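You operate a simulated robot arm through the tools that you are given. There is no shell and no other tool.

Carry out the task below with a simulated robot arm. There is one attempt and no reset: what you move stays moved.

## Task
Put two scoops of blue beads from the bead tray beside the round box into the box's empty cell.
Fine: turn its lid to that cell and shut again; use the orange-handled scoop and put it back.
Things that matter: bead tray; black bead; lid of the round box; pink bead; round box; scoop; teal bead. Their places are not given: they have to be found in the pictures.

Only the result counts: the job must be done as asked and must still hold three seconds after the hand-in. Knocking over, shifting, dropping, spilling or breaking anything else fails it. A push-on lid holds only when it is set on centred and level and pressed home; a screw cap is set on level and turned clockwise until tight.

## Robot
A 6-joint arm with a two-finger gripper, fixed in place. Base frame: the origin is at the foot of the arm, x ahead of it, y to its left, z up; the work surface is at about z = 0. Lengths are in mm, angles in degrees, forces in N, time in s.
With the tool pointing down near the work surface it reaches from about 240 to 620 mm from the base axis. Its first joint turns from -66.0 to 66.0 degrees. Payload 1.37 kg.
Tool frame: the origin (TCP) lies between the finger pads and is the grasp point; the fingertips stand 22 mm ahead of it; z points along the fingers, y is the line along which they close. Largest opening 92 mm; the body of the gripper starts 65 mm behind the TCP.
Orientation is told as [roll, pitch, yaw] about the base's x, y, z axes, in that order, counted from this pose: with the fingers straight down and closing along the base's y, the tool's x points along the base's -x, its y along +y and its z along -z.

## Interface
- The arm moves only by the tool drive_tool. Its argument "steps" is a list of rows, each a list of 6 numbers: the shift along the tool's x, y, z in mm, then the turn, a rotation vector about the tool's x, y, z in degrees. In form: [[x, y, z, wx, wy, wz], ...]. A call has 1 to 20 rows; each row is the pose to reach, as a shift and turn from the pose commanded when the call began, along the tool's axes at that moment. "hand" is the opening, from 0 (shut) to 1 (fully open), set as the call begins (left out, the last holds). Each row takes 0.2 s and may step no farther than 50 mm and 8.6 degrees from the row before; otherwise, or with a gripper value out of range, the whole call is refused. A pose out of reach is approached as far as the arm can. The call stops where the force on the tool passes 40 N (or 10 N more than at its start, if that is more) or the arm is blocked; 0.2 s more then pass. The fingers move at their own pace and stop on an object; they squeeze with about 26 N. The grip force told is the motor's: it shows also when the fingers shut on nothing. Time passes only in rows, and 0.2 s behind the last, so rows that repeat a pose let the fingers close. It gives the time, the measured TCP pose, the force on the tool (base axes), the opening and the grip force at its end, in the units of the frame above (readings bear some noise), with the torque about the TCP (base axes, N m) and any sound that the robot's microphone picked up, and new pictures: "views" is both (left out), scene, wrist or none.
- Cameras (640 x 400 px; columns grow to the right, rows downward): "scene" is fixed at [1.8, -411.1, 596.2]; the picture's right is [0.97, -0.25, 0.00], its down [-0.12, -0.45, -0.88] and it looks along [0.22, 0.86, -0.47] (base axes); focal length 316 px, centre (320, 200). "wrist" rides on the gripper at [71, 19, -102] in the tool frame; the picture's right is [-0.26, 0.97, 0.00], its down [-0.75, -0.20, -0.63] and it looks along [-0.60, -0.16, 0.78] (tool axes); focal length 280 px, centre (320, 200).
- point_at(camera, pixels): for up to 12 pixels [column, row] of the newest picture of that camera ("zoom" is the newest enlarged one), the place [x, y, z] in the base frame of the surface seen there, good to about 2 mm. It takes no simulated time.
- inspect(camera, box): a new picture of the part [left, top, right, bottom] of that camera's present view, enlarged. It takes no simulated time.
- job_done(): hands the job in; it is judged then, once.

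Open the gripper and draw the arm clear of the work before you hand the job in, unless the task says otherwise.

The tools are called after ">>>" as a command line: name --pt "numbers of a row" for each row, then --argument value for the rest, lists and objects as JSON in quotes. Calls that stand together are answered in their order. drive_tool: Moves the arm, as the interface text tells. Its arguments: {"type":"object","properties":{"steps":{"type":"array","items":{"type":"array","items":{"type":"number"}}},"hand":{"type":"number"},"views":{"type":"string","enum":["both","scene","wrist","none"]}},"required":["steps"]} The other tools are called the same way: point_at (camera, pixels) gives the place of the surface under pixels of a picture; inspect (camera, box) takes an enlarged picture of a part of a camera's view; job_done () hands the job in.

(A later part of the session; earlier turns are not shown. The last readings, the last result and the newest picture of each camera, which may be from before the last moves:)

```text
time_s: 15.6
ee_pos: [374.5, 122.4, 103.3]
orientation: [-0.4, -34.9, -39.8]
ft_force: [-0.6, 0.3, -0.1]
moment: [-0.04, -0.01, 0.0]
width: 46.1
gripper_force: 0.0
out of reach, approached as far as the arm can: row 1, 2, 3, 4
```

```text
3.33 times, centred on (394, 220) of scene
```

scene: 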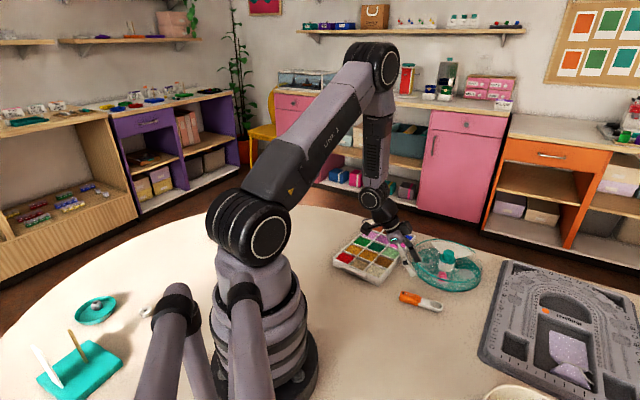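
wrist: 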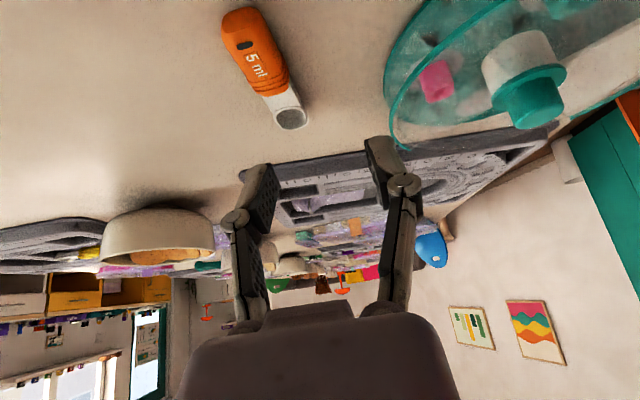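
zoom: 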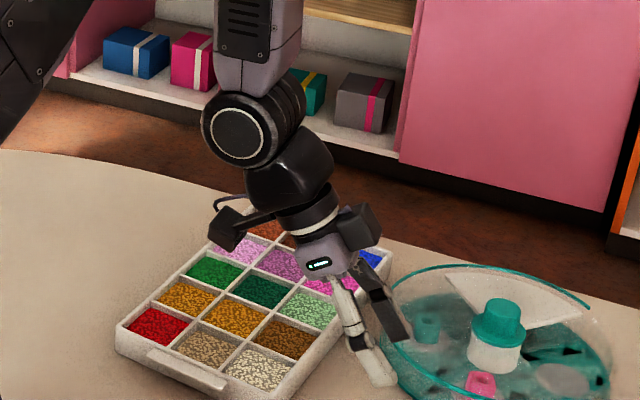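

The reading suggests that a forearm-roll limit blocks tilting towards -40° this close to the base. I untilt the hand and rise, then dry-run the pouring posture in free air to learn what the wrist allows.

>>> drive_tool --pt "-7 0 -10 0 7 0" --pt "-14 0 -20 0 14 0" --pt "-21 0 -30 0 21 0" --pt "-28 0 -40 0 28 0" --pt "-34 0 -49 0 35 0" --pt "-34 0 -49 0 35 0" --views "none"

>>> point_at --camera "scene" --pixels '[[507, 262], [480, 352], [500, 300], [560, 285], [640, 298], [515, 380], [560, 340], [490, 330], [570, 370], [620, 280]]'

```text
time_s: 17.0
ee_pos: [374.3, 124.0, 161.2]
orientation: [0.1, 0.0, -40.1]
ft_force: [0.8, -0.6, 0.3]
moment: [0.0, 0.0, 0.03]
width: 45.9
gripper_force: 0.2
```

```text
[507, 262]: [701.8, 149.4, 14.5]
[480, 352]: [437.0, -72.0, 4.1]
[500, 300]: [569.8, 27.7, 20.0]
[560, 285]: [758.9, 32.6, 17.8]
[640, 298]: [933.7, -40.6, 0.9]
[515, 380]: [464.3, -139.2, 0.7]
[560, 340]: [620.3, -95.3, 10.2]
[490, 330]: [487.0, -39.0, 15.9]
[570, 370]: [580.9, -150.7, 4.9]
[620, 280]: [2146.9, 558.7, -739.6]
```

The board's near edge runs from (437,-72) to (702,149) at z≈16-20. For the dry run I go to (565,209,200) tool-down with yaw -95.

>>> drive_tool --pt "-11 23 -10 0 0 7" --pt "-23 47 -20 0 0 14" --pt "-34 70 -30 0 0 21" --pt "-46 94 -39 0 0 28" --pt "-57 117 -39 0 0 35" --pt "-69 141 -39 0 0 42" --pt "-80 164 -39 0 0 49" --pt "-91.6 187.9 -39 0 0 55" --pt "-91.6 187.9 -39 0 0 55" --views "none"

```text
time_s: 19.0
ee_pos: [564.8, 209.4, 200.5]
orientation: [0.0, 0.0, -95.1]
ft_force: [-0.5, -0.2, -0.1]
moment: [0.01, -0.01, -0.03]
width: 45.9
gripper_force: 0.0
```

Now I tip the empty hand about the imagined bowl point (67 mm ahead of the grip) up to 110° to see which rows the arm can reach.

>>> drive_tool --pt "-2.1 0 -9.8 0 8.5 0" --pt "-5.6 0 -19.2 0 17 0" --pt "-10.4 0 -28 0 25.5 0" --pt "-16.5 0 -35.9 0 34 0" --pt "-23.7 0 -42.9 0 42.5 0" --pt "-31.8 0 -48.7 0 51 0" --pt "-40.8 0 -53.3 0 59.5 0" --pt "-50.2 0 -56.5 0 68 0" --pt "-60.1 0 -58.3 0 76.5 0" --pt "-70.1 0 -58.5 0 85 0" --pt "-80.1 0 -57.3 0 93.5 0" --pt "-89.7 0 -54.7 0 102 0" --pt "-98.4 0 -50.9 0 110 0" --views "scene"

```text
time_s: 21.8
ee_pos: [555.4, 109.8, 251.9]
orientation: [179.8, 70.0, 84.8]
ft_force: [0.3, -0.3, -0.3]
moment: [0.0, -0.03, 0.02]
width: 46.1
gripper_force: 0.0
```

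scene: 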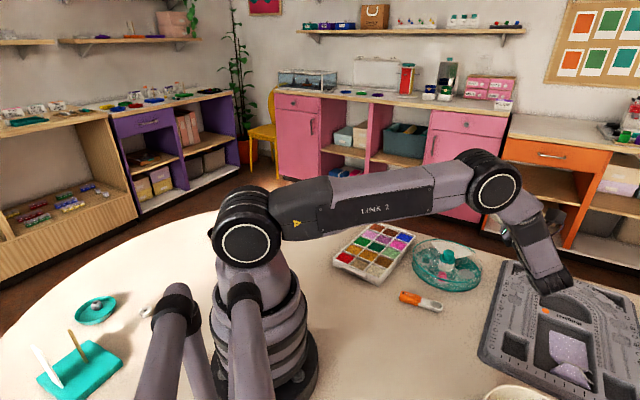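

The full 110° tip is reachable, so a plain vertical grip of the scoop suffices. I reverse the tipping to return to tool-down.

>>> drive_tool --pt "0.6 0 10 0 -8.5 0" --pt "-0.3 0 20 0 -17 0" --pt "-2.7 0 29.7 0 -25.5 0" --pt "-6.4 0 39 0 -34 0" --pt "-11.5 0 47.6 0 -42.5 0" --pt "-17.8 0 55.4 0 -51 0" --pt "-25.2 0 62.2 0 -59.5 0" --pt "-33.6 0 67.8 0 -68 0" --pt "-42.6 0 72 0 -76.5 0" --pt "-52.2 0 75 0 -85 0" --pt "-62.1 0 76.4 0 -93.5 0" --pt "-72.1 0 76.4 0 -102 0" --pt "-81.4 0 75 0 -110 0" --pt "-81.4 0 75 0 -110 0" --views "none"

```text
time_s: 24.8
ee_pos: [565.1, 209.2, 201.0]
orientation: [0.1, -0.1, -95.0]
ft_force: [-0.6, 0.3, 0.7]
moment: [0.0, 0.01, -0.03]
width: 46.1
gripper_force: 0.0
```

Back at tool-down. Now I go over the scoop's handle at (360,101), yaw -40, stopping at z≈75 to check the alignment.

>>> drive_tool --pt "-16 -24 0 0 0 -7" --pt "-32 -49 10 0 0 -14" --pt "-47 -73 25 0 0 -21" --pt "-63 -97 45 0 0 -28" --pt "-79 -122 65 0 0 -35" --pt "-95 -146 85 0 0 -42" --pt "-110 -170 105 0 0 -49" --pt "-126 -194.7 125 0 0 -55" --pt "-126 -194.7 125 0 0 -55" --hand 0.5

```text
time_s: 26.8
ee_pos: [361.0, 100.1, 75.7]
orientation: [0.1, 0.1, -39.9]
ft_force: [0.9, -0.3, 0.0]
moment: [0.01, 0.03, 0.0]
width: 46.1
gripper_force: 0.2
```

scene: 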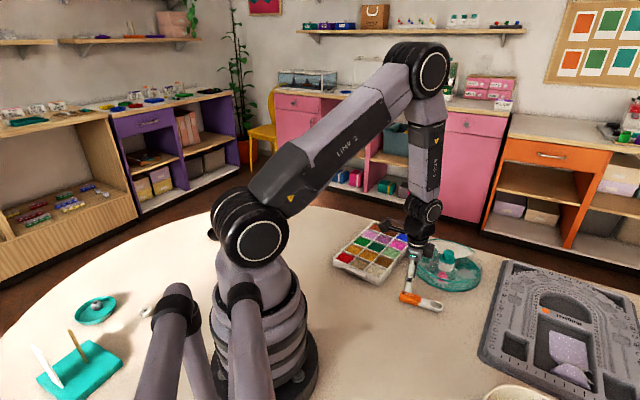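
wrist: 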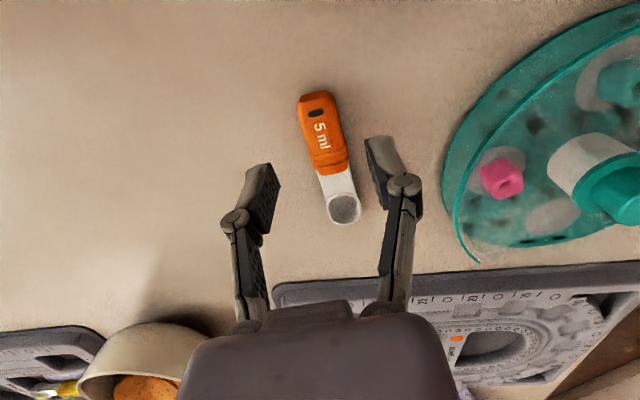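

The scoop lies between the fingers at wrist (320,130)-(343,208). I measure its centre line once more from here.

>>> inspect --camera "wrist" --box '[250, 80, 410, 230]'

>>> point_at --camera "wrist" --pixels '[[299, 115], [337, 108], [304, 140], [343, 133], [318, 112], [322, 138], [327, 162], [335, 183], [331, 208], [360, 206], [344, 221], [340, 196]]'

```text
2.67 times, centred on (330, 155) of wrist
```

zoom: 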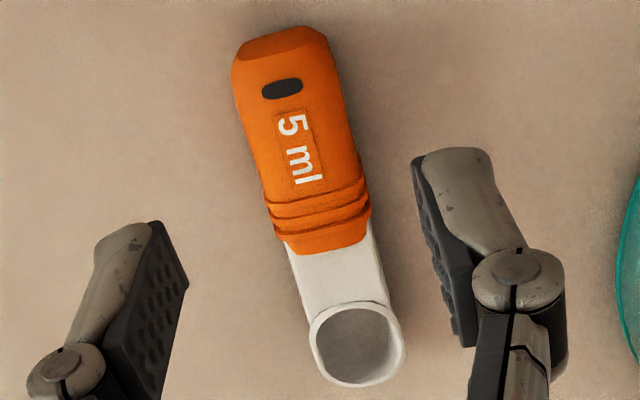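

```text
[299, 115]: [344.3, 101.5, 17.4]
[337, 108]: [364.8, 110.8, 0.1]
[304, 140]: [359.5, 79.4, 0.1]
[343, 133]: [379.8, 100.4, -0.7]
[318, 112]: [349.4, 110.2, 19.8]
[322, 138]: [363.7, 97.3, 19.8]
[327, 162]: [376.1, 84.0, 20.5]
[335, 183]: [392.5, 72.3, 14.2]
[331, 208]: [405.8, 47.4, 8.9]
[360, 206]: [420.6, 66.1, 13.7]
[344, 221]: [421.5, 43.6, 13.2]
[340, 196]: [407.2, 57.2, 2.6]
```

Alignment is within about 1 mm. I lower 51.5 mm so that the fingertips stop about 2 mm above the table on both sides of the handle.

>>> drive_tool --pt "0 0 20 0 0 0" --pt "0 0 38 0 0 0" --pt "0 0 48 0 0 0" --pt "0 0 51.5 0 0 0" --pt "0 0 51.5 0 0 0" --hand 0.5

```text
time_s: 28.0
ee_pos: [359.8, 100.9, 25.1]
orientation: [0.1, 0.0, -40.0]
ft_force: [0.2, 0.8, -0.2]
moment: [0.0, 0.01, -0.01]
width: 45.9
gripper_force: 0.1
```

scene: 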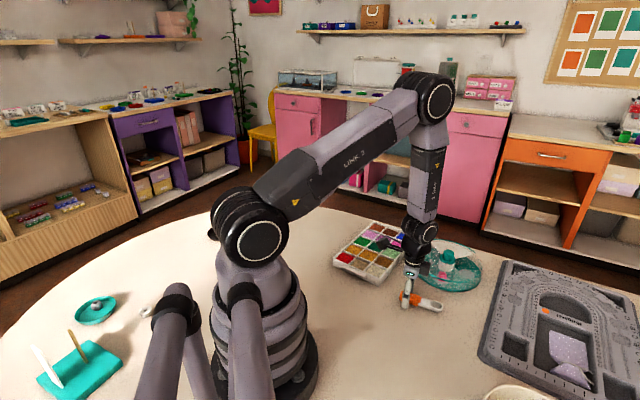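
wrist: 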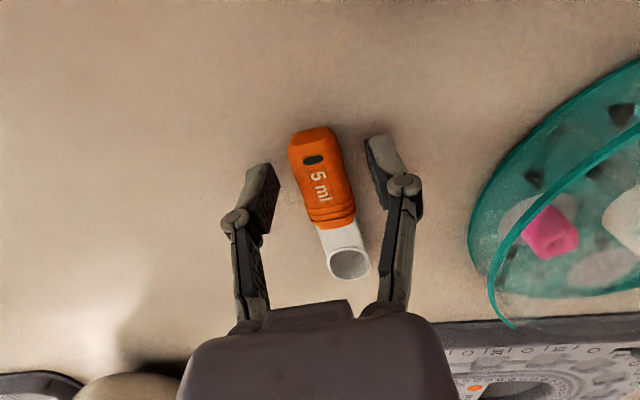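

The handle sits centred between the pads at wrist (320,180). I close the fingers on it.

>>> drive_tool --pt "0 0 0 0 0 0" --pt "0 0 0 0 0 0" --pt "0 0 0 0 0 0" --pt "0 0 0 0 0 0" --hand 0

```text
time_s: 29.0
ee_pos: [359.6, 99.7, 24.3]
orientation: [0.0, 0.0, -40.0]
ft_force: [-0.3, 0.4, 1.0]
moment: [0.01, -0.01, -0.02]
width: 21.9
gripper_force: 26.0
```

scene: 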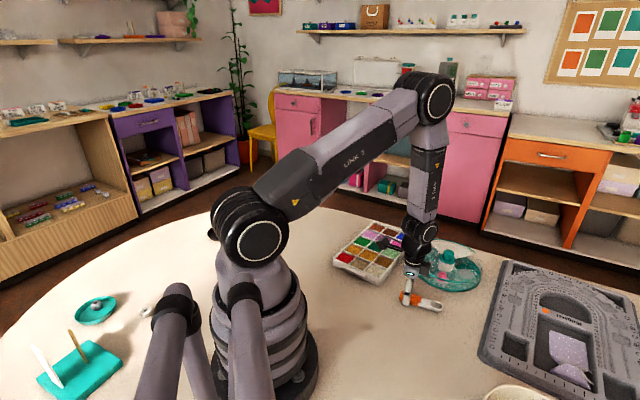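
wrist: 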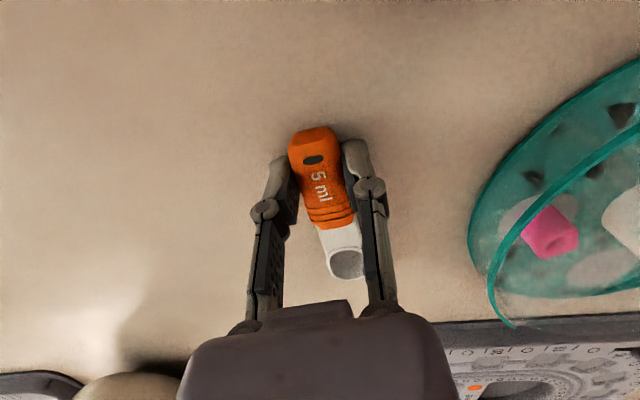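

Gripped at 21.9 mm. I lift straight up by 60 mm and check that the scoop stays level in the grip.

>>> drive_tool --pt "0 0 -8 0 0 0" --pt "0 0 -20 0 0 0" --pt "0 0 -40 0 0 0" --pt "0 0 -60 0 0 0" --pt "0 0 -60 0 0 0"

>>> inspect --camera "wrist" --box '[250, 110, 410, 290]'

>>> inspect --camera "scene" --box '[380, 240, 476, 310]'

```text
time_s: 30.2
ee_pos: [359.7, 100.2, 84.4]
orientation: [0.0, 0.0, -40.0]
ft_force: [-0.1, 0.0, -0.1]
moment: [-0.02, 0.04, -0.02]
width: 22.0
gripper_force: 25.6
```

scene: 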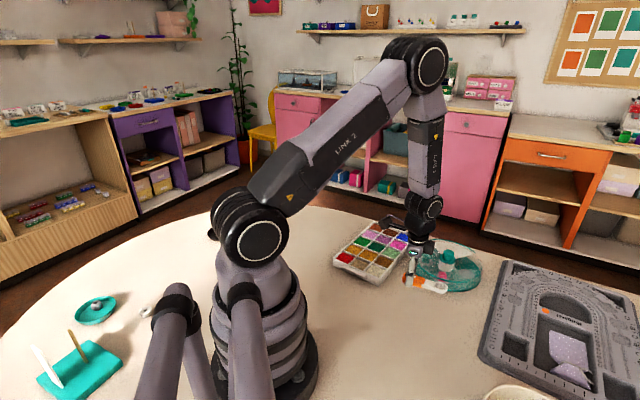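
wrist: 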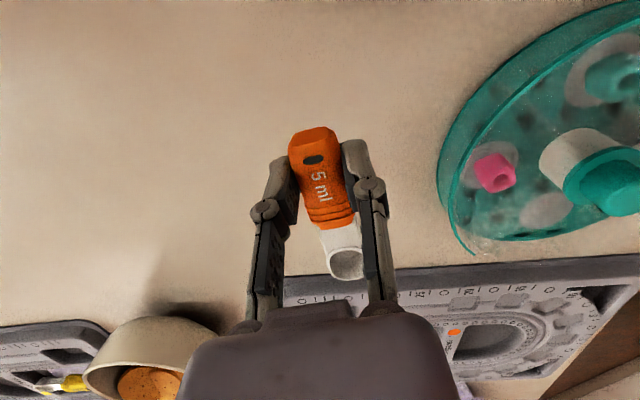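

```text
2.22 times, centred on (330, 200) of wrist
```

zoom: 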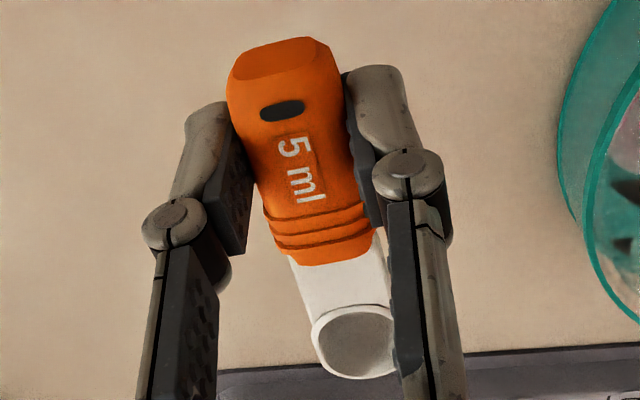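

```text
5.71 times, centred on (428, 275) of scene
```

zoom: 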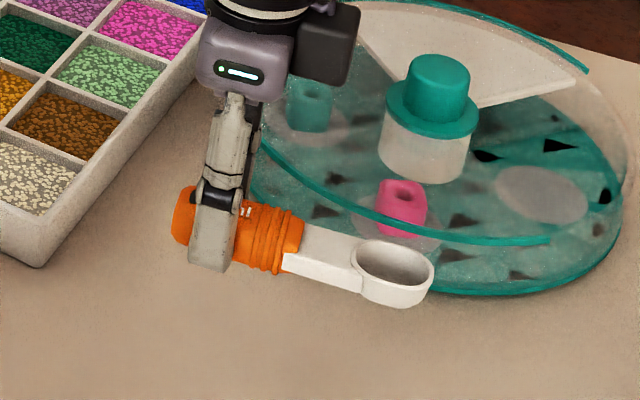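

The scoop hangs level in the grip. I measure the bowl's rim and underside from this scene zoom to know its place relative to the hand.

>>> point_at --camera "zoom" --pixels '[[358, 262], [432, 265], [395, 244], [390, 286], [415, 303], [390, 302], [320, 240], [322, 287], [395, 270], [345, 245], [300, 280], [428, 290]]'

>>> point_at --camera "wrist" --pixels '[[329, 256], [361, 252], [347, 279], [340, 246], [347, 265], [330, 235], [322, 215], [318, 165]]'

```text
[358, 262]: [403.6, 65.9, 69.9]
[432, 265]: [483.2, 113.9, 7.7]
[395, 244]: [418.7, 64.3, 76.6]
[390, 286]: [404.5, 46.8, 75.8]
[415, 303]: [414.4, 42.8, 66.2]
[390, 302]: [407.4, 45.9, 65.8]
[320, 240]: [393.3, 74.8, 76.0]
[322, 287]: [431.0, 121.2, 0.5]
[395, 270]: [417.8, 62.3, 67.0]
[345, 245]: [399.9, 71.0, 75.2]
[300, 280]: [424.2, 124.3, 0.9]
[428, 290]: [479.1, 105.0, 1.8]
```

```text
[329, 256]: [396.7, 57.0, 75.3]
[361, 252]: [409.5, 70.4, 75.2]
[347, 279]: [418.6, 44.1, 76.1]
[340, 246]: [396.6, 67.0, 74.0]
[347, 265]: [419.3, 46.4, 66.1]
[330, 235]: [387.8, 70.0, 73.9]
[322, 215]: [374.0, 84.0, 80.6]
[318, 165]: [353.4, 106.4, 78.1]
```

The bowl rim sits 9 mm below the TCP and 68 mm ahead, as planned. I carry the empty scoop to hover over the blue cell with the bowl pointing along -50°.

>>> drive_tool --pt "6 12 -20 0 0 0" --pt "20 40 -30 0 0 1" --pt "38 75 -30 0 0 2.5" --pt "56 111 -30 0 0 4" --pt "74 147 -30 0 0 5.5" --pt "92 182 -30 0 0 7" --pt "110 218 -30 0 0 8.5" --pt "122 242 -28 0 0 9.5" --pt "128 253.4 -25 0 0 10" --pt "128 253.4 -25 0 0 10"

>>> inspect --camera "wrist" --box '[230, 150, 430, 310]'

>>> inspect --camera "scene" --box '[350, 190, 446, 260]'

```text
time_s: 32.4
ee_pos: [426.3, 377.7, 109.5]
orientation: [0.0, -0.1, -50.1]
ft_force: [-0.8, -0.1, 0.2]
moment: [0.02, 0.0, -0.02]
width: 21.7
gripper_force: 25.6
```

scene: 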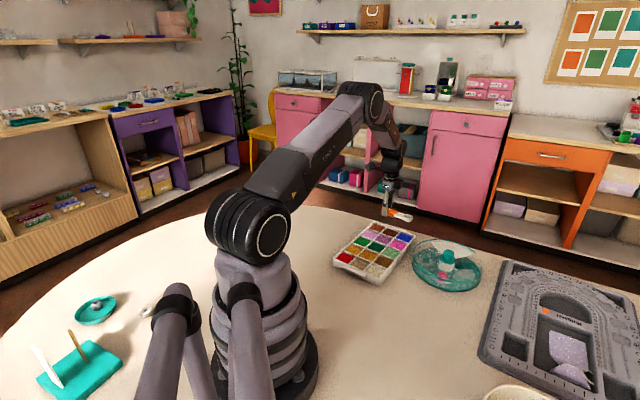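
wrist: 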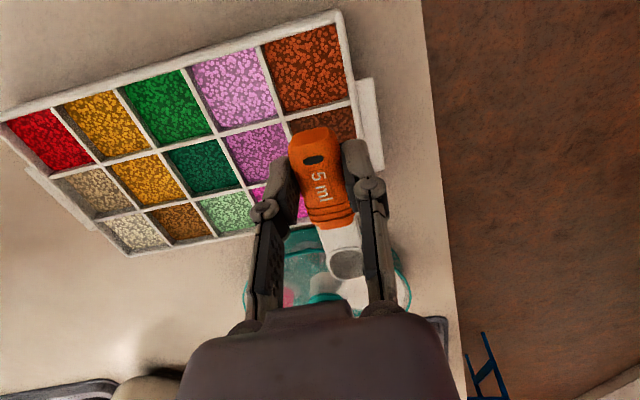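

```text
2.50 times, centred on (330, 230) of wrist
```

zoom: 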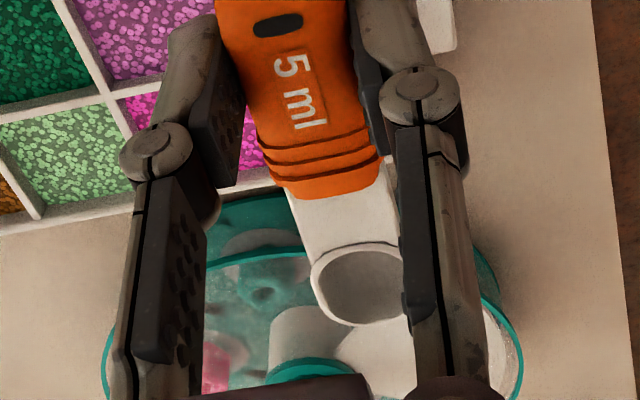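

```text
5.71 times, centred on (398, 225) of scene
```

zoom: 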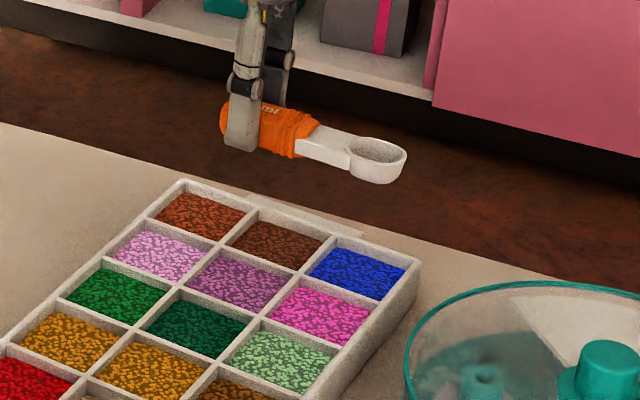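

The bowl is above the blue cell; the scene zoom gives a good side view. I re-measure the blue cell's corners from it to place the bowl exactly.

>>> point_at --camera "zoom" --pixels '[[309, 277], [337, 250], [405, 267], [378, 299], [357, 273], [305, 273], [335, 240], [412, 262], [384, 300], [378, 145], [350, 152], [406, 158]]'

```text
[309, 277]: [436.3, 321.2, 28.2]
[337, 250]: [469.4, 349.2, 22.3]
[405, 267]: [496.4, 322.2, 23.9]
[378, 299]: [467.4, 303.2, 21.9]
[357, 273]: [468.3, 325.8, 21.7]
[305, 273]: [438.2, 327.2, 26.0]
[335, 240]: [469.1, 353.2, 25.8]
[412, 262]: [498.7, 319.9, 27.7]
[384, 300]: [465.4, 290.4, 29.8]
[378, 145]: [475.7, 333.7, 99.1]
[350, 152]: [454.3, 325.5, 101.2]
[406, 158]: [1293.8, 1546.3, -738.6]
```

The cell centre comes out at (468,323); the bowl is about 2.5 mm off sideways. I tilt the scoop 40° bowl-down about its bowl while lowering it to just above the beads.

>>> drive_tool --pt "-1.9 -1 3.1 0 8 0" --pt "-5.4 -2 6.1 0 16 0" --pt "-10.1 -2.5 9.6 0 24 0" --pt "-15.9 -2.5 13.8 0 32 0" --pt "-22.7 -2.5 15.9 0 40 0" --pt "-22.7 -2.5 15.9 0 40 0"

>>> inspect --camera "scene" --box '[358, 195, 438, 255]'

>>> inspect --camera "wrist" --box '[250, 170, 410, 310]'

```text
time_s: 33.8
ee_pos: [438.2, 358.8, 93.3]
orientation: [0.0, 40.1, -50.1]
ft_force: [0.7, 0.0, 0.3]
moment: [-0.01, 0.0, 0.01]
width: 21.8
gripper_force: 25.6
```

scene: 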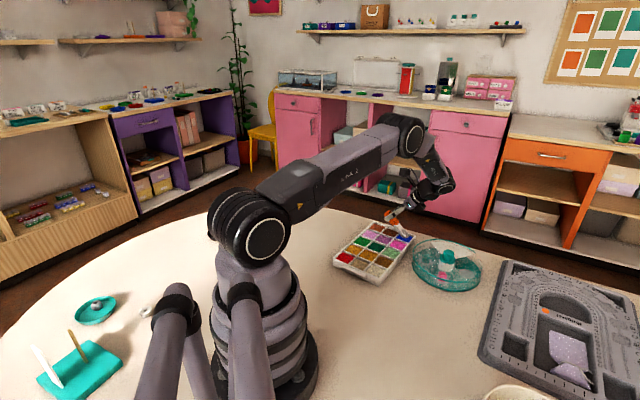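
wrist: 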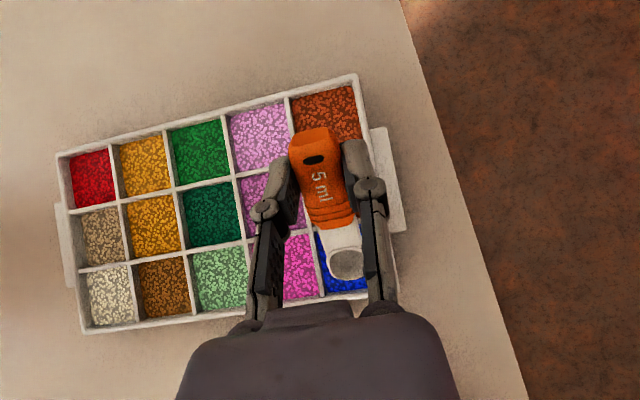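

```text
6.67 times, centred on (398, 225) of scene
```

zoom: 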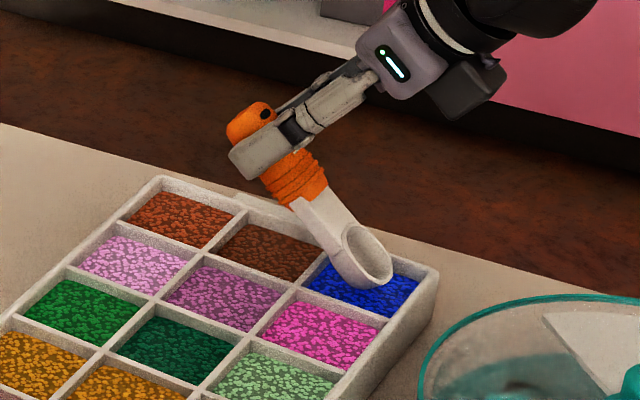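

```text
2.86 times, centred on (330, 240) of wrist
```

zoom: 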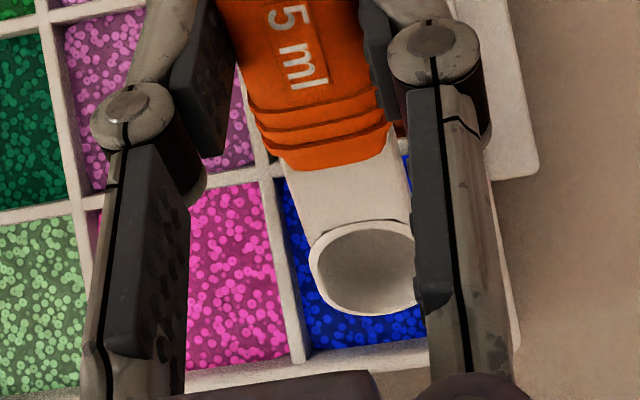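

The tilted bowl stands over the blue cell, clear of the walls. I check its position against the cell with a few points.

>>> point_at --camera "zoom" --pixels '[[311, 262], [365, 313], [365, 222], [365, 270], [300, 300], [283, 200], [300, 350], [400, 345], [292, 250], [310, 320]]'

```text
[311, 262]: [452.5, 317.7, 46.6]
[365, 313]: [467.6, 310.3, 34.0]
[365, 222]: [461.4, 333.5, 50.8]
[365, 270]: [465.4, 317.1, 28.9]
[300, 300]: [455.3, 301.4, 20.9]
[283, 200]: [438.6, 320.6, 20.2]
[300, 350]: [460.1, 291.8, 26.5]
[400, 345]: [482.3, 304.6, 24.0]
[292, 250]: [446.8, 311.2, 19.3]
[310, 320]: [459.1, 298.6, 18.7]
```

Cell spans 543–588 sideways and 32–73 along the scoop, and the bowl is centred in it. I now dip the tilted bowl into the beads and watch the force.

>>> drive_tool --pt "-2.4 0 1.5 0 1 0" --pt "-4.85 0 3 0 2 0" --pt "-7.2 0 4 0 3 0" --pt "-9.5 0 4.9 0 4 0" --pt "-11.1 0 5.7 0 4.5 0" --pt "-12.7 0 6.5 0 5 0" --pt "-13.7 0 7.3 0 5 0" --pt "-14.7 0 8.1 0 5 0" --views "scene"

>>> inspect --camera "scene" --box '[368, 205, 432, 250]'

```text
time_s: 35.6
ee_pos: [441.5, 353.4, 79.1]
orientation: [0.1, 45.0, -49.9]
ft_force: [-2.3, 1.6, 11.7]
moment: [-0.25, -0.21, -0.04]
width: 22.1
gripper_force: 26.1
```

scene: 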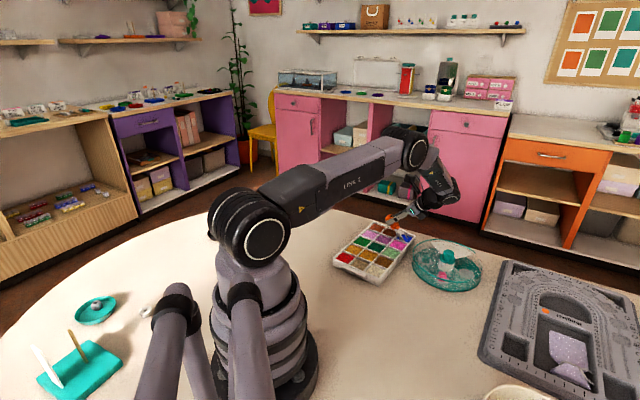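

```text
8.89 times, centred on (400, 228) of scene
```

zoom: 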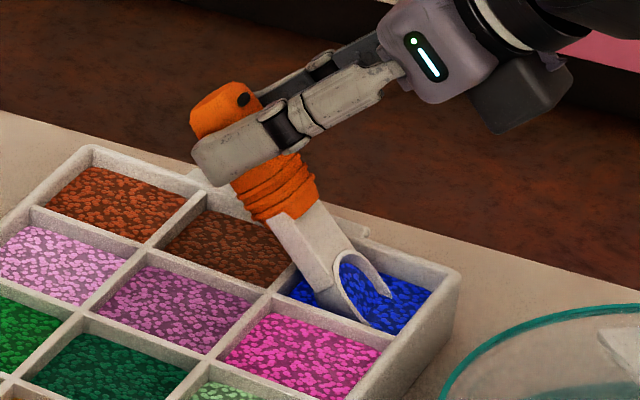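

The beads resist with about 12 N and blue shows inside the bowl. I now push forward a little, roll the bowl back to level and lift out.

>>> drive_tool --pt "-0.6 0 -0.2 0 -1 0" --pt "-1.0 0 0.7 0 -3 0" --pt "-0.5 0 5.2 0 -7 0" --pt "0.4 0 10.8 0 -12 0" --pt "0.9 0 17.2 0 -18 0" --pt "1.3 0 22.8 0 -24 0" --pt "1.4 0 27.1 0 -30 0" --pt "1.5 0 30.4 0 -36 0" --pt "2.7 0 32.7 0 -41 0" --pt "5.6 0 32.3 0 -45 0" --pt "13.3 0 26 0 -45 0" --pt "13.3 0 26 0 -45 0"

>>> inspect --camera "scene" --box '[358, 195, 438, 255]'

>>> inspect --camera "wrist" --box '[250, 170, 410, 310]'

```text
time_s: 38.2
ee_pos: [423.8, 373.7, 69.6]
orientation: [0.1, 0.0, -50.0]
ft_force: [0.6, -0.8, -0.4]
moment: [0.01, 0.02, -0.03]
width: 21.9
gripper_force: 25.8
```

scene: 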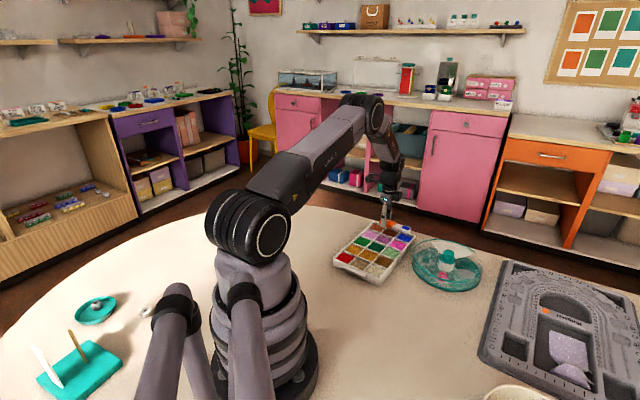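
wrist: 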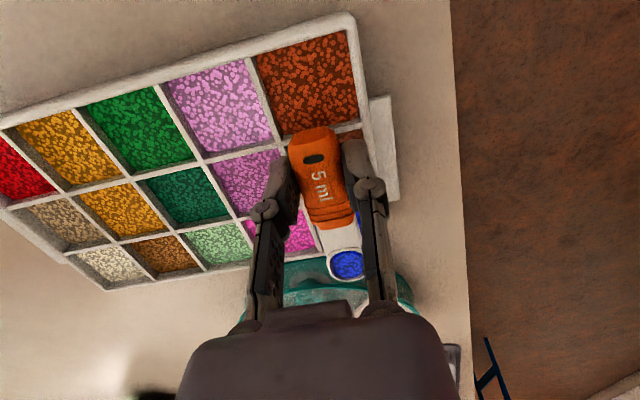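

```text
6.67 times, centred on (398, 225) of scene
```

zoom: 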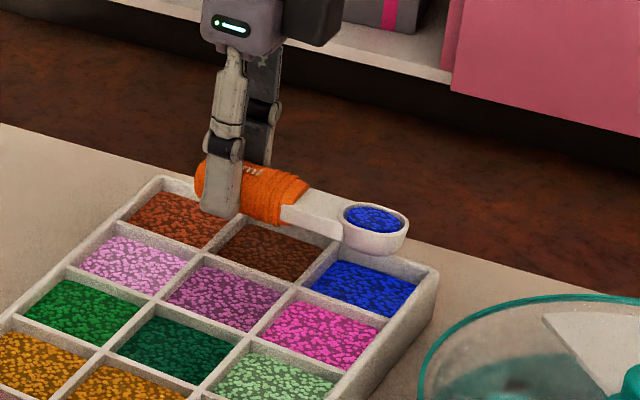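

```text
2.86 times, centred on (330, 240) of wrist
```

zoom: 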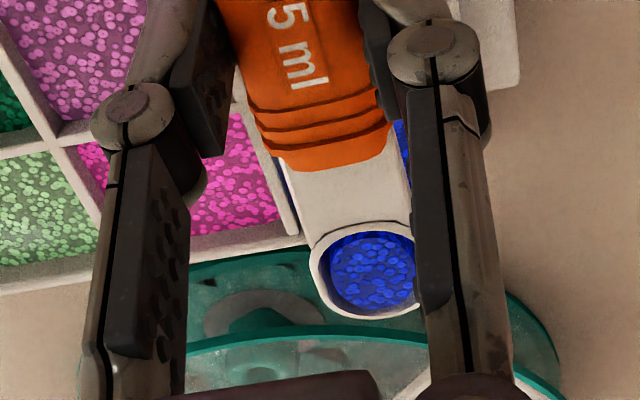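

The bowl came out full of blue beads, level, with nothing spilled. I raise it and carry it level to the open cell, swinging the bowl direction to -95°.

>>> drive_tool --pt "0 0 -12 0 0 0" --pt "0 0 -35 0 0 0" --pt "-6 0.2 -52 0 0 1.5" --pt "-22 0.8 -55 0 0 5" --pt "-45 1.7 -55 0 0 10" --pt "-71 2.6 -55 0 0 15" --pt "-97 3.6 -55 0 0 20" --pt "-124 4.5 -55 0 0 25.5" --pt "-150 5.4 -55 0 0 31" --pt "-175 6.3 -55 0 0 36.5" --pt "-196 7.1 -55 0 0 41" --pt "-210 7.6 -55 0 0 44" --pt "-215 7.8 -55 0 0 45" --pt "-215 7.8 -55 0 0 45"

>>> inspect --camera "scene" --box '[400, 190, 520, 290]'

>>> inspect --camera "wrist" --box '[220, 150, 440, 320]'

```text
time_s: 41.2
ee_pos: [568.4, 215.5, 123.4]
orientation: [-0.1, 0.0, -95.0]
ft_force: [0.4, 0.2, -0.1]
moment: [0.0, 0.0, -0.01]
width: 21.7
gripper_force: 25.8
```

scene: 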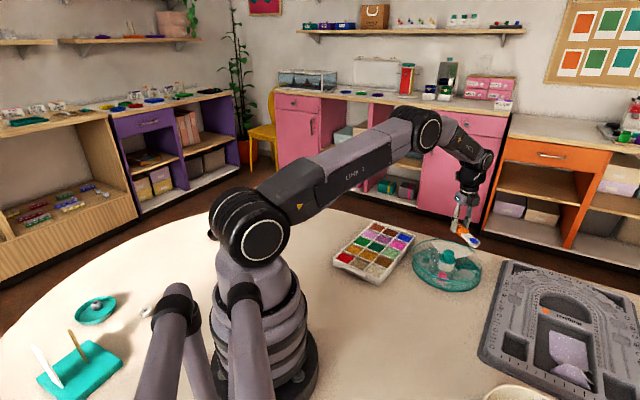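
wrist: 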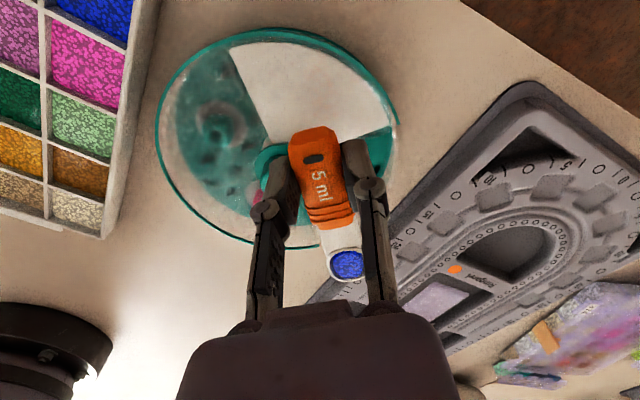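

```text
4.00 times, centred on (460, 240) of scene
```

zoom: 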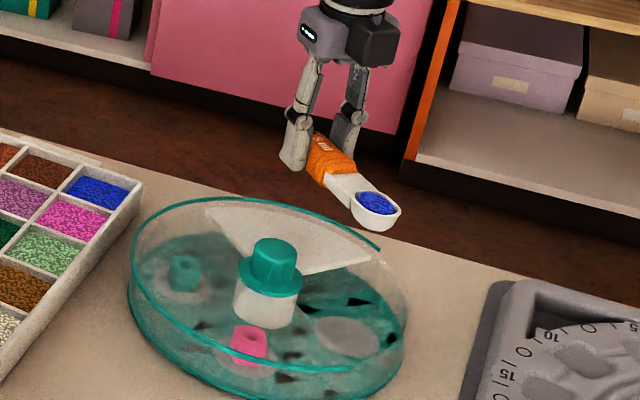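

```text
2.35 times, centred on (330, 235) of wrist
```

zoom: 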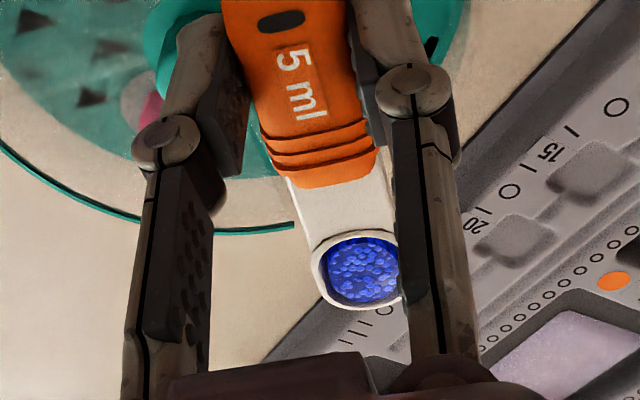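

The full scoop hovers with its bowl at about (562,147), over the open cell. I verify with points, then lower it to just above the lid.

>>> point_at --camera "scene" --pixels '[[473, 241], [466, 240], [480, 241], [466, 275], [449, 276], [480, 270], [495, 253]]'

>>> drive_tool --pt "0 0 12 0 0 0" --pt "0 0 30 0 0 0" --pt "0 0 44 0 0 0" --pt "0 0 48 0 0 0" --pt "0 0 48 0 0 0"

>>> inspect --camera "scene" --box '[400, 205, 520, 295]'

```text
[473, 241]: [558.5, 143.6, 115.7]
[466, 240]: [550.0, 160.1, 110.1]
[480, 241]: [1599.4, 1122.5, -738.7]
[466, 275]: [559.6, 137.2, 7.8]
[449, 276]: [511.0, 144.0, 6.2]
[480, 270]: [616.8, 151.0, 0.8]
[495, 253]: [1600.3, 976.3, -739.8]
```

```text
time_s: 42.4
ee_pos: [567.0, 215.5, 77.0]
orientation: [0.0, 0.1, -95.0]
ft_force: [-0.7, 0.0, -0.2]
moment: [0.0, -0.01, 0.01]
width: 21.8
gripper_force: 26.4
```

scene: 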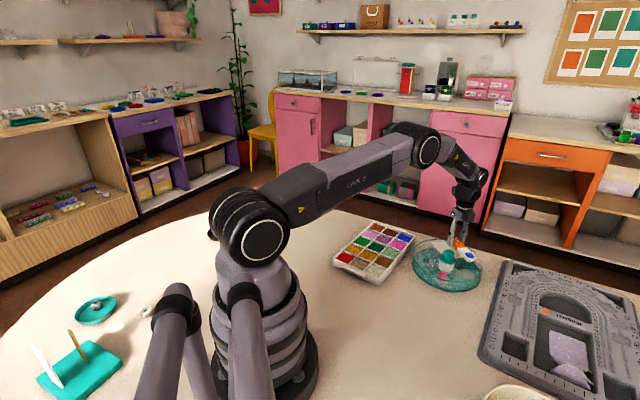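
wrist: 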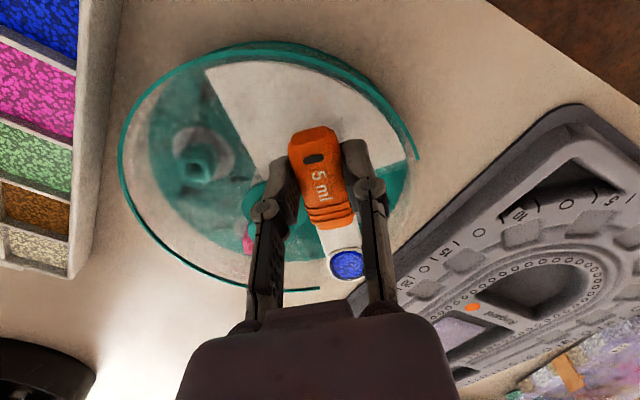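

```text
4.44 times, centred on (460, 250) of scene
```

zoom: 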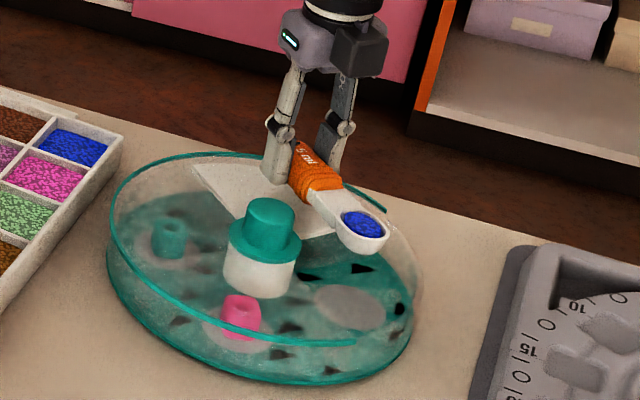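

The bowl's rim is about 67 mm high, above the open cell. I tip it slowly to 100° about the bowl so the beads drop into the cell.

>>> drive_tool --pt "-0.3 0 -7 0 6 0" --pt "-1.3 0 -13.7 0 12 0" --pt "-3.1 0 -20.3 0 18 0" --pt "-5.5 0 -26.5 0 24 0" --pt "-9.5 0 -32.3 0 30 0" --pt "-14.1 0 -37.7 0 36 0" --pt "-19.2 0 -42.5 0 42 0" --pt "-24.9 0 -46.8 0 48 0" --pt "-30.9 0 -50.5 0 54 0" --pt "-37.3 0 -53.5 0 60 0" --pt "-44 0 -55.9 0 66 0" --pt "-50.9 0 -57.5 0 72 0" --pt "-57.9 0 -58.4 0 78 0" --pt "-65 0 -58.6 0 84 0" --pt "-72 0 -58 0 90 0" --pt "-79 0 -56.7 0 96 0" --pt "-83.5 0 -55.4 0 100 0" --pt "-83.5 0 -55.4 0 100 0" --pt "-83.5 0 -55.4 0 100 0"

>>> inspect --camera "scene" --box '[400, 205, 520, 295]'

>>> inspect --camera "wrist" --box '[220, 150, 440, 320]'

```text
time_s: 46.4
ee_pos: [559.6, 131.2, 132.2]
orientation: [-179.9, 80.0, 85.0]
ft_force: [0.1, -0.1, 0.0]
moment: [0.0, -0.01, 0.0]
width: 21.9
gripper_force: 25.8
```

scene: 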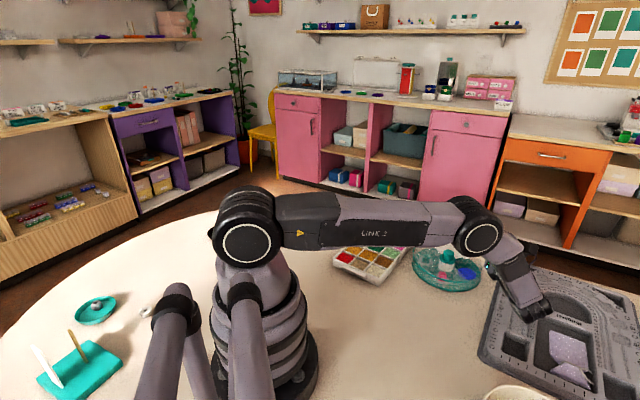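
wrist: 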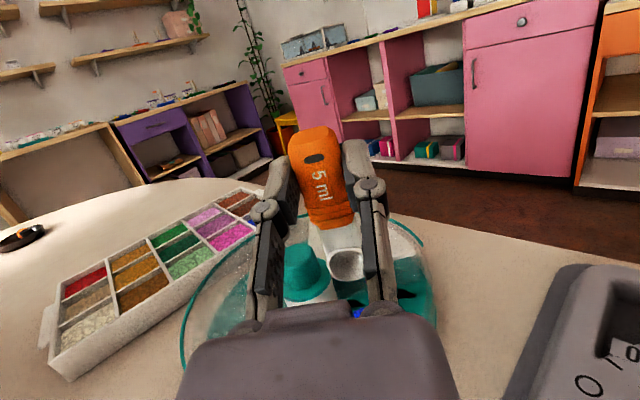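

```text
4.44 times, centred on (460, 250) of scene
```

zoom: 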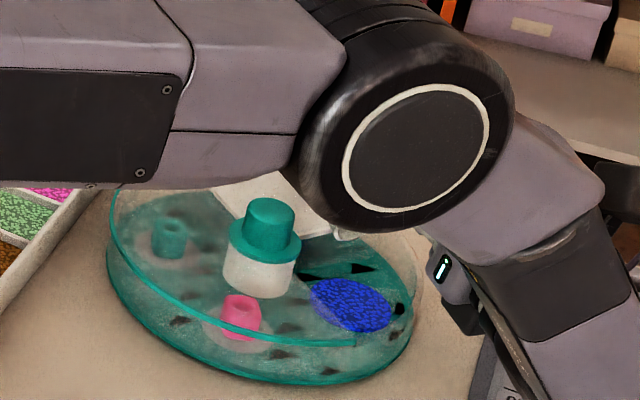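

```text
2.35 times, centred on (330, 235) of wrist
```

zoom: 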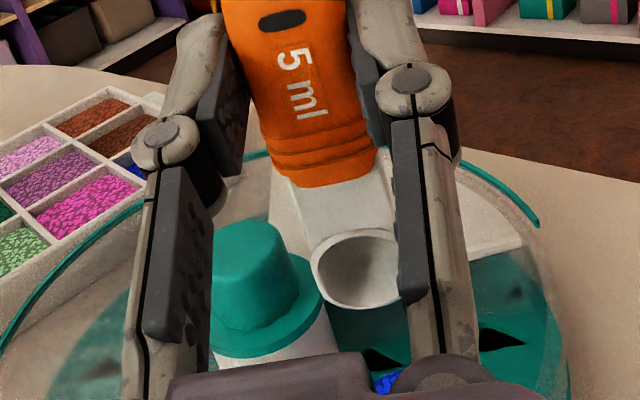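

The blue beads now lie in the cell at scene zoom (350,305) and the bowl is empty. I tip the scoop back to level along the same path.

>>> drive_tool --pt "0.6 0 9.8 0 -8.3 0" --pt "-0.2 0 19.5 0 -16.6 0" --pt "-2.5 0 29.2 0 -25 0" --pt "-6.1 0 38.3 0 -33.3 0" --pt "-10.9 0 46.8 0 -41.6 0" --pt "-17 0 54.5 0 -50 0" --pt "-24.1 0 61.3 0 -58.3 0" --pt "-32.1 0 66.9 0 -66.6 0" --pt "-41 0 71.4 0 -75 0" --pt "-50.3 0 74.5 0 -83.3 0" --pt "-59.9 0 76.2 0 -91.6 0" --pt "-69.8 0 76.6 0 -100 0" --pt "-69.8 0 76.6 0 -100 0"

>>> inspect --camera "scene" --box '[400, 205, 520, 295]'

>>> inspect --camera "wrist" --box '[220, 150, 440, 320]'

```text
time_s: 49.2
ee_pos: [567.4, 219.4, 76.7]
orientation: [0.1, -0.1, -95.0]
ft_force: [0.3, -0.6, -0.2]
moment: [-0.01, 0.02, 0.01]
width: 22.1
gripper_force: 26.1
```

scene: 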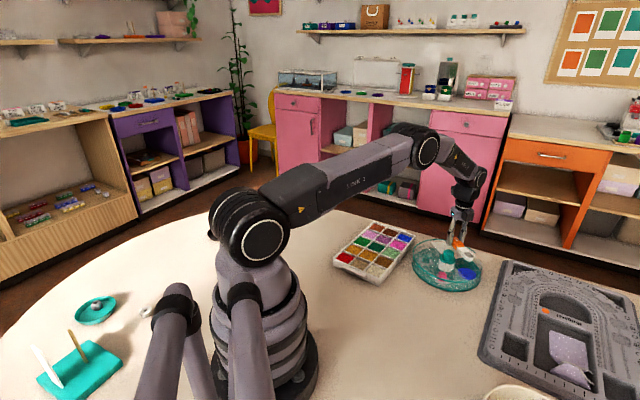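
wrist: 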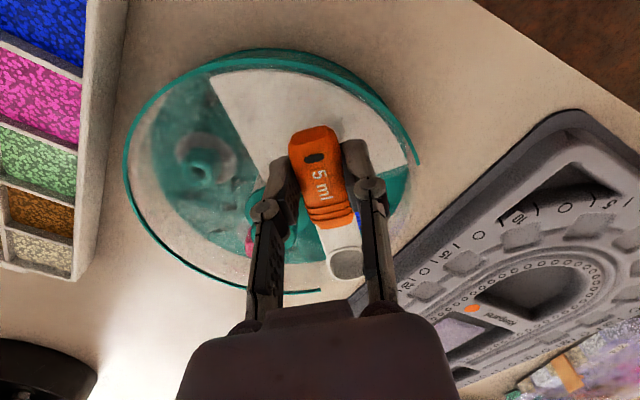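

```text
4.44 times, centred on (460, 250) of scene
```

zoom: 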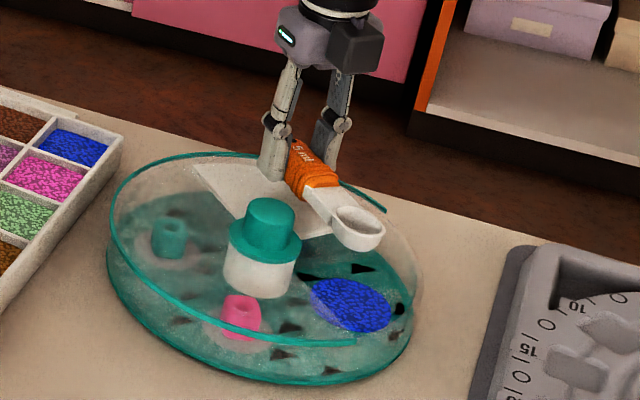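

```text
2.35 times, centred on (330, 235) of wrist
```

zoom: 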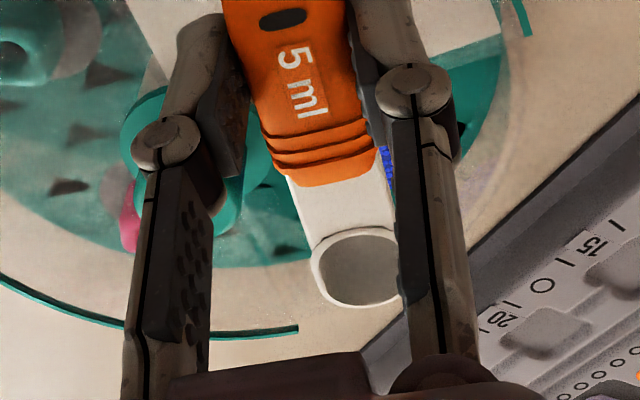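

First scoop delivered with no spill and the bowl is empty. I return to the hover pose over the blue cell for the second scoop.

>>> drive_tool --pt "0 0 -15 0 0 0" --pt "0 0 -40 0 0 0" --pt "10 -11 -48 0 0 -3" --pt "25 -28 -48 0 0 -8" --pt "45 -50 -48 0 0 -14" --pt "65 -72 -48 0 0 -20" --pt "85 -94 -48 0 0 -26.5" --pt "105 -116 -48 0 0 -33" --pt "122 -135 -46 0 0 -38" --pt "136 -150 -40 0 0 -43" --pt "143.2 -158.3 -33 0 0 -45" --pt "143.2 -158.3 -33 0 0 -45"

>>> inspect --camera "scene" --box '[358, 195, 438, 255]'

```text
time_s: 51.8
ee_pos: [423.5, 376.1, 107.1]
orientation: [0.0, 0.0, -49.9]
ft_force: [0.6, 0.4, -0.4]
moment: [-0.01, 0.0, -0.01]
width: 21.8
gripper_force: 26.2
```

scene: 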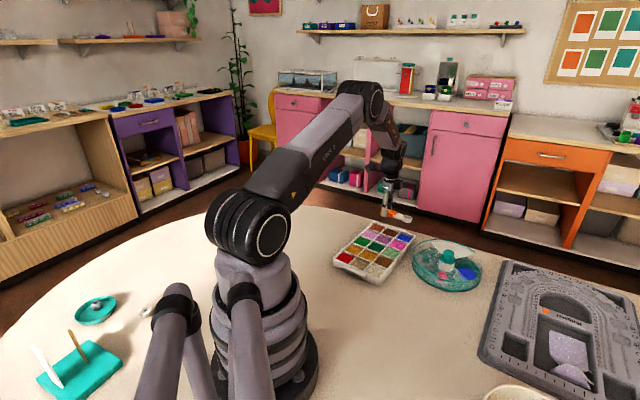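
wrist: 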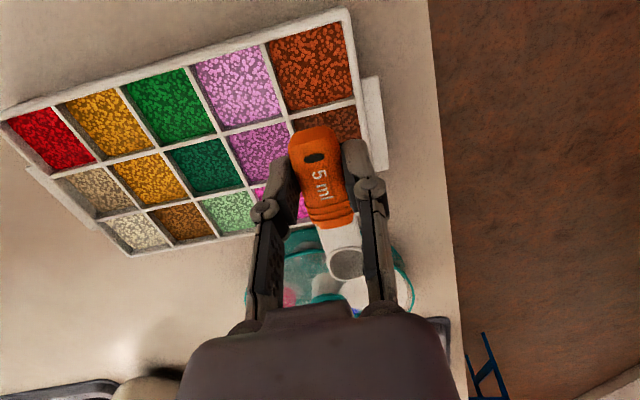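

```text
6.67 times, centred on (398, 225) of scene
```

zoom: 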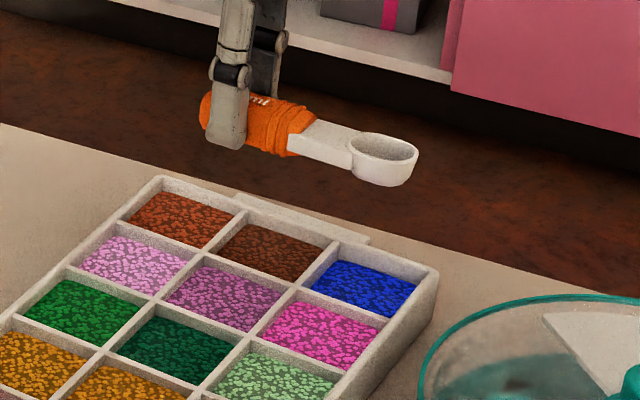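

Hovering again over the blue cell with an empty bowl. I repeat the tilt-down to just above the beads.

>>> drive_tool --pt "-1.9 0 3.1 0 8 0" --pt "-5.4 0 6.1 0 16 0" --pt "-10.1 0 9.6 0 24 0" --pt "-15.9 0 13.8 0 32 0" --pt "-22.7 0 15.9 0 40 0" --pt "-22.7 0 15.9 0 40 0"

>>> inspect --camera "scene" --box '[358, 195, 438, 255]'

>>> inspect --camera "wrist" --box '[250, 170, 410, 310]'

```text
time_s: 53.2
ee_pos: [436.7, 356.7, 93.2]
orientation: [0.1, 40.1, -50.0]
ft_force: [-0.1, -0.9, -0.3]
moment: [0.02, 0.0, 0.02]
width: 22.0
gripper_force: 26.2
```

scene: 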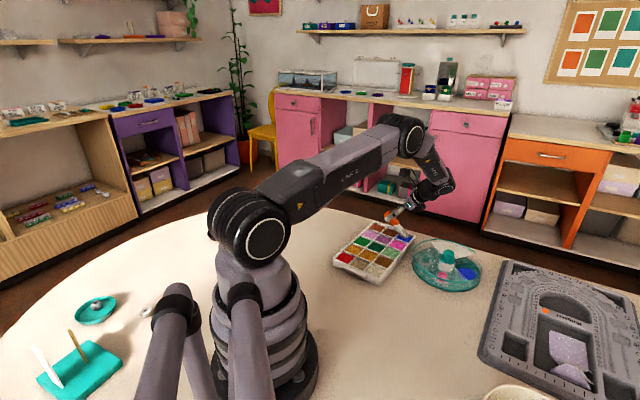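
wrist: 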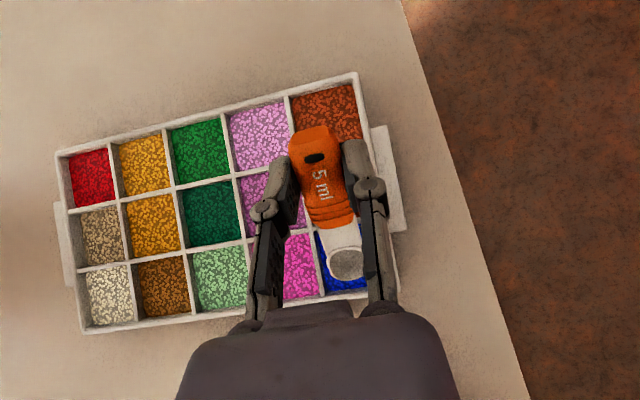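

```text
6.67 times, centred on (398, 225) of scene
```

zoom: 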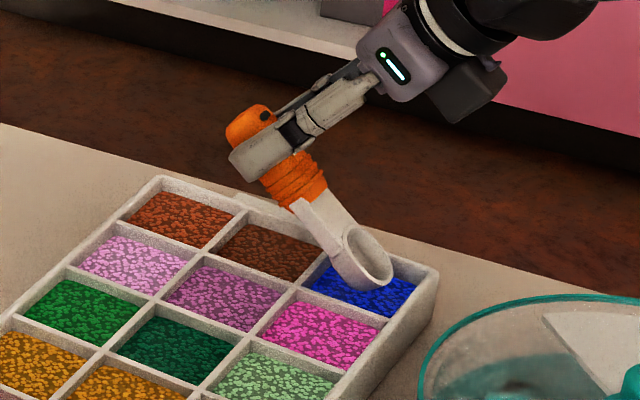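

```text
2.86 times, centred on (330, 240) of wrist
```

zoom: 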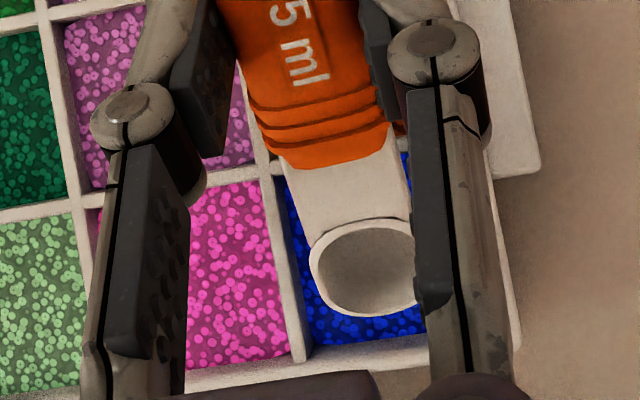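

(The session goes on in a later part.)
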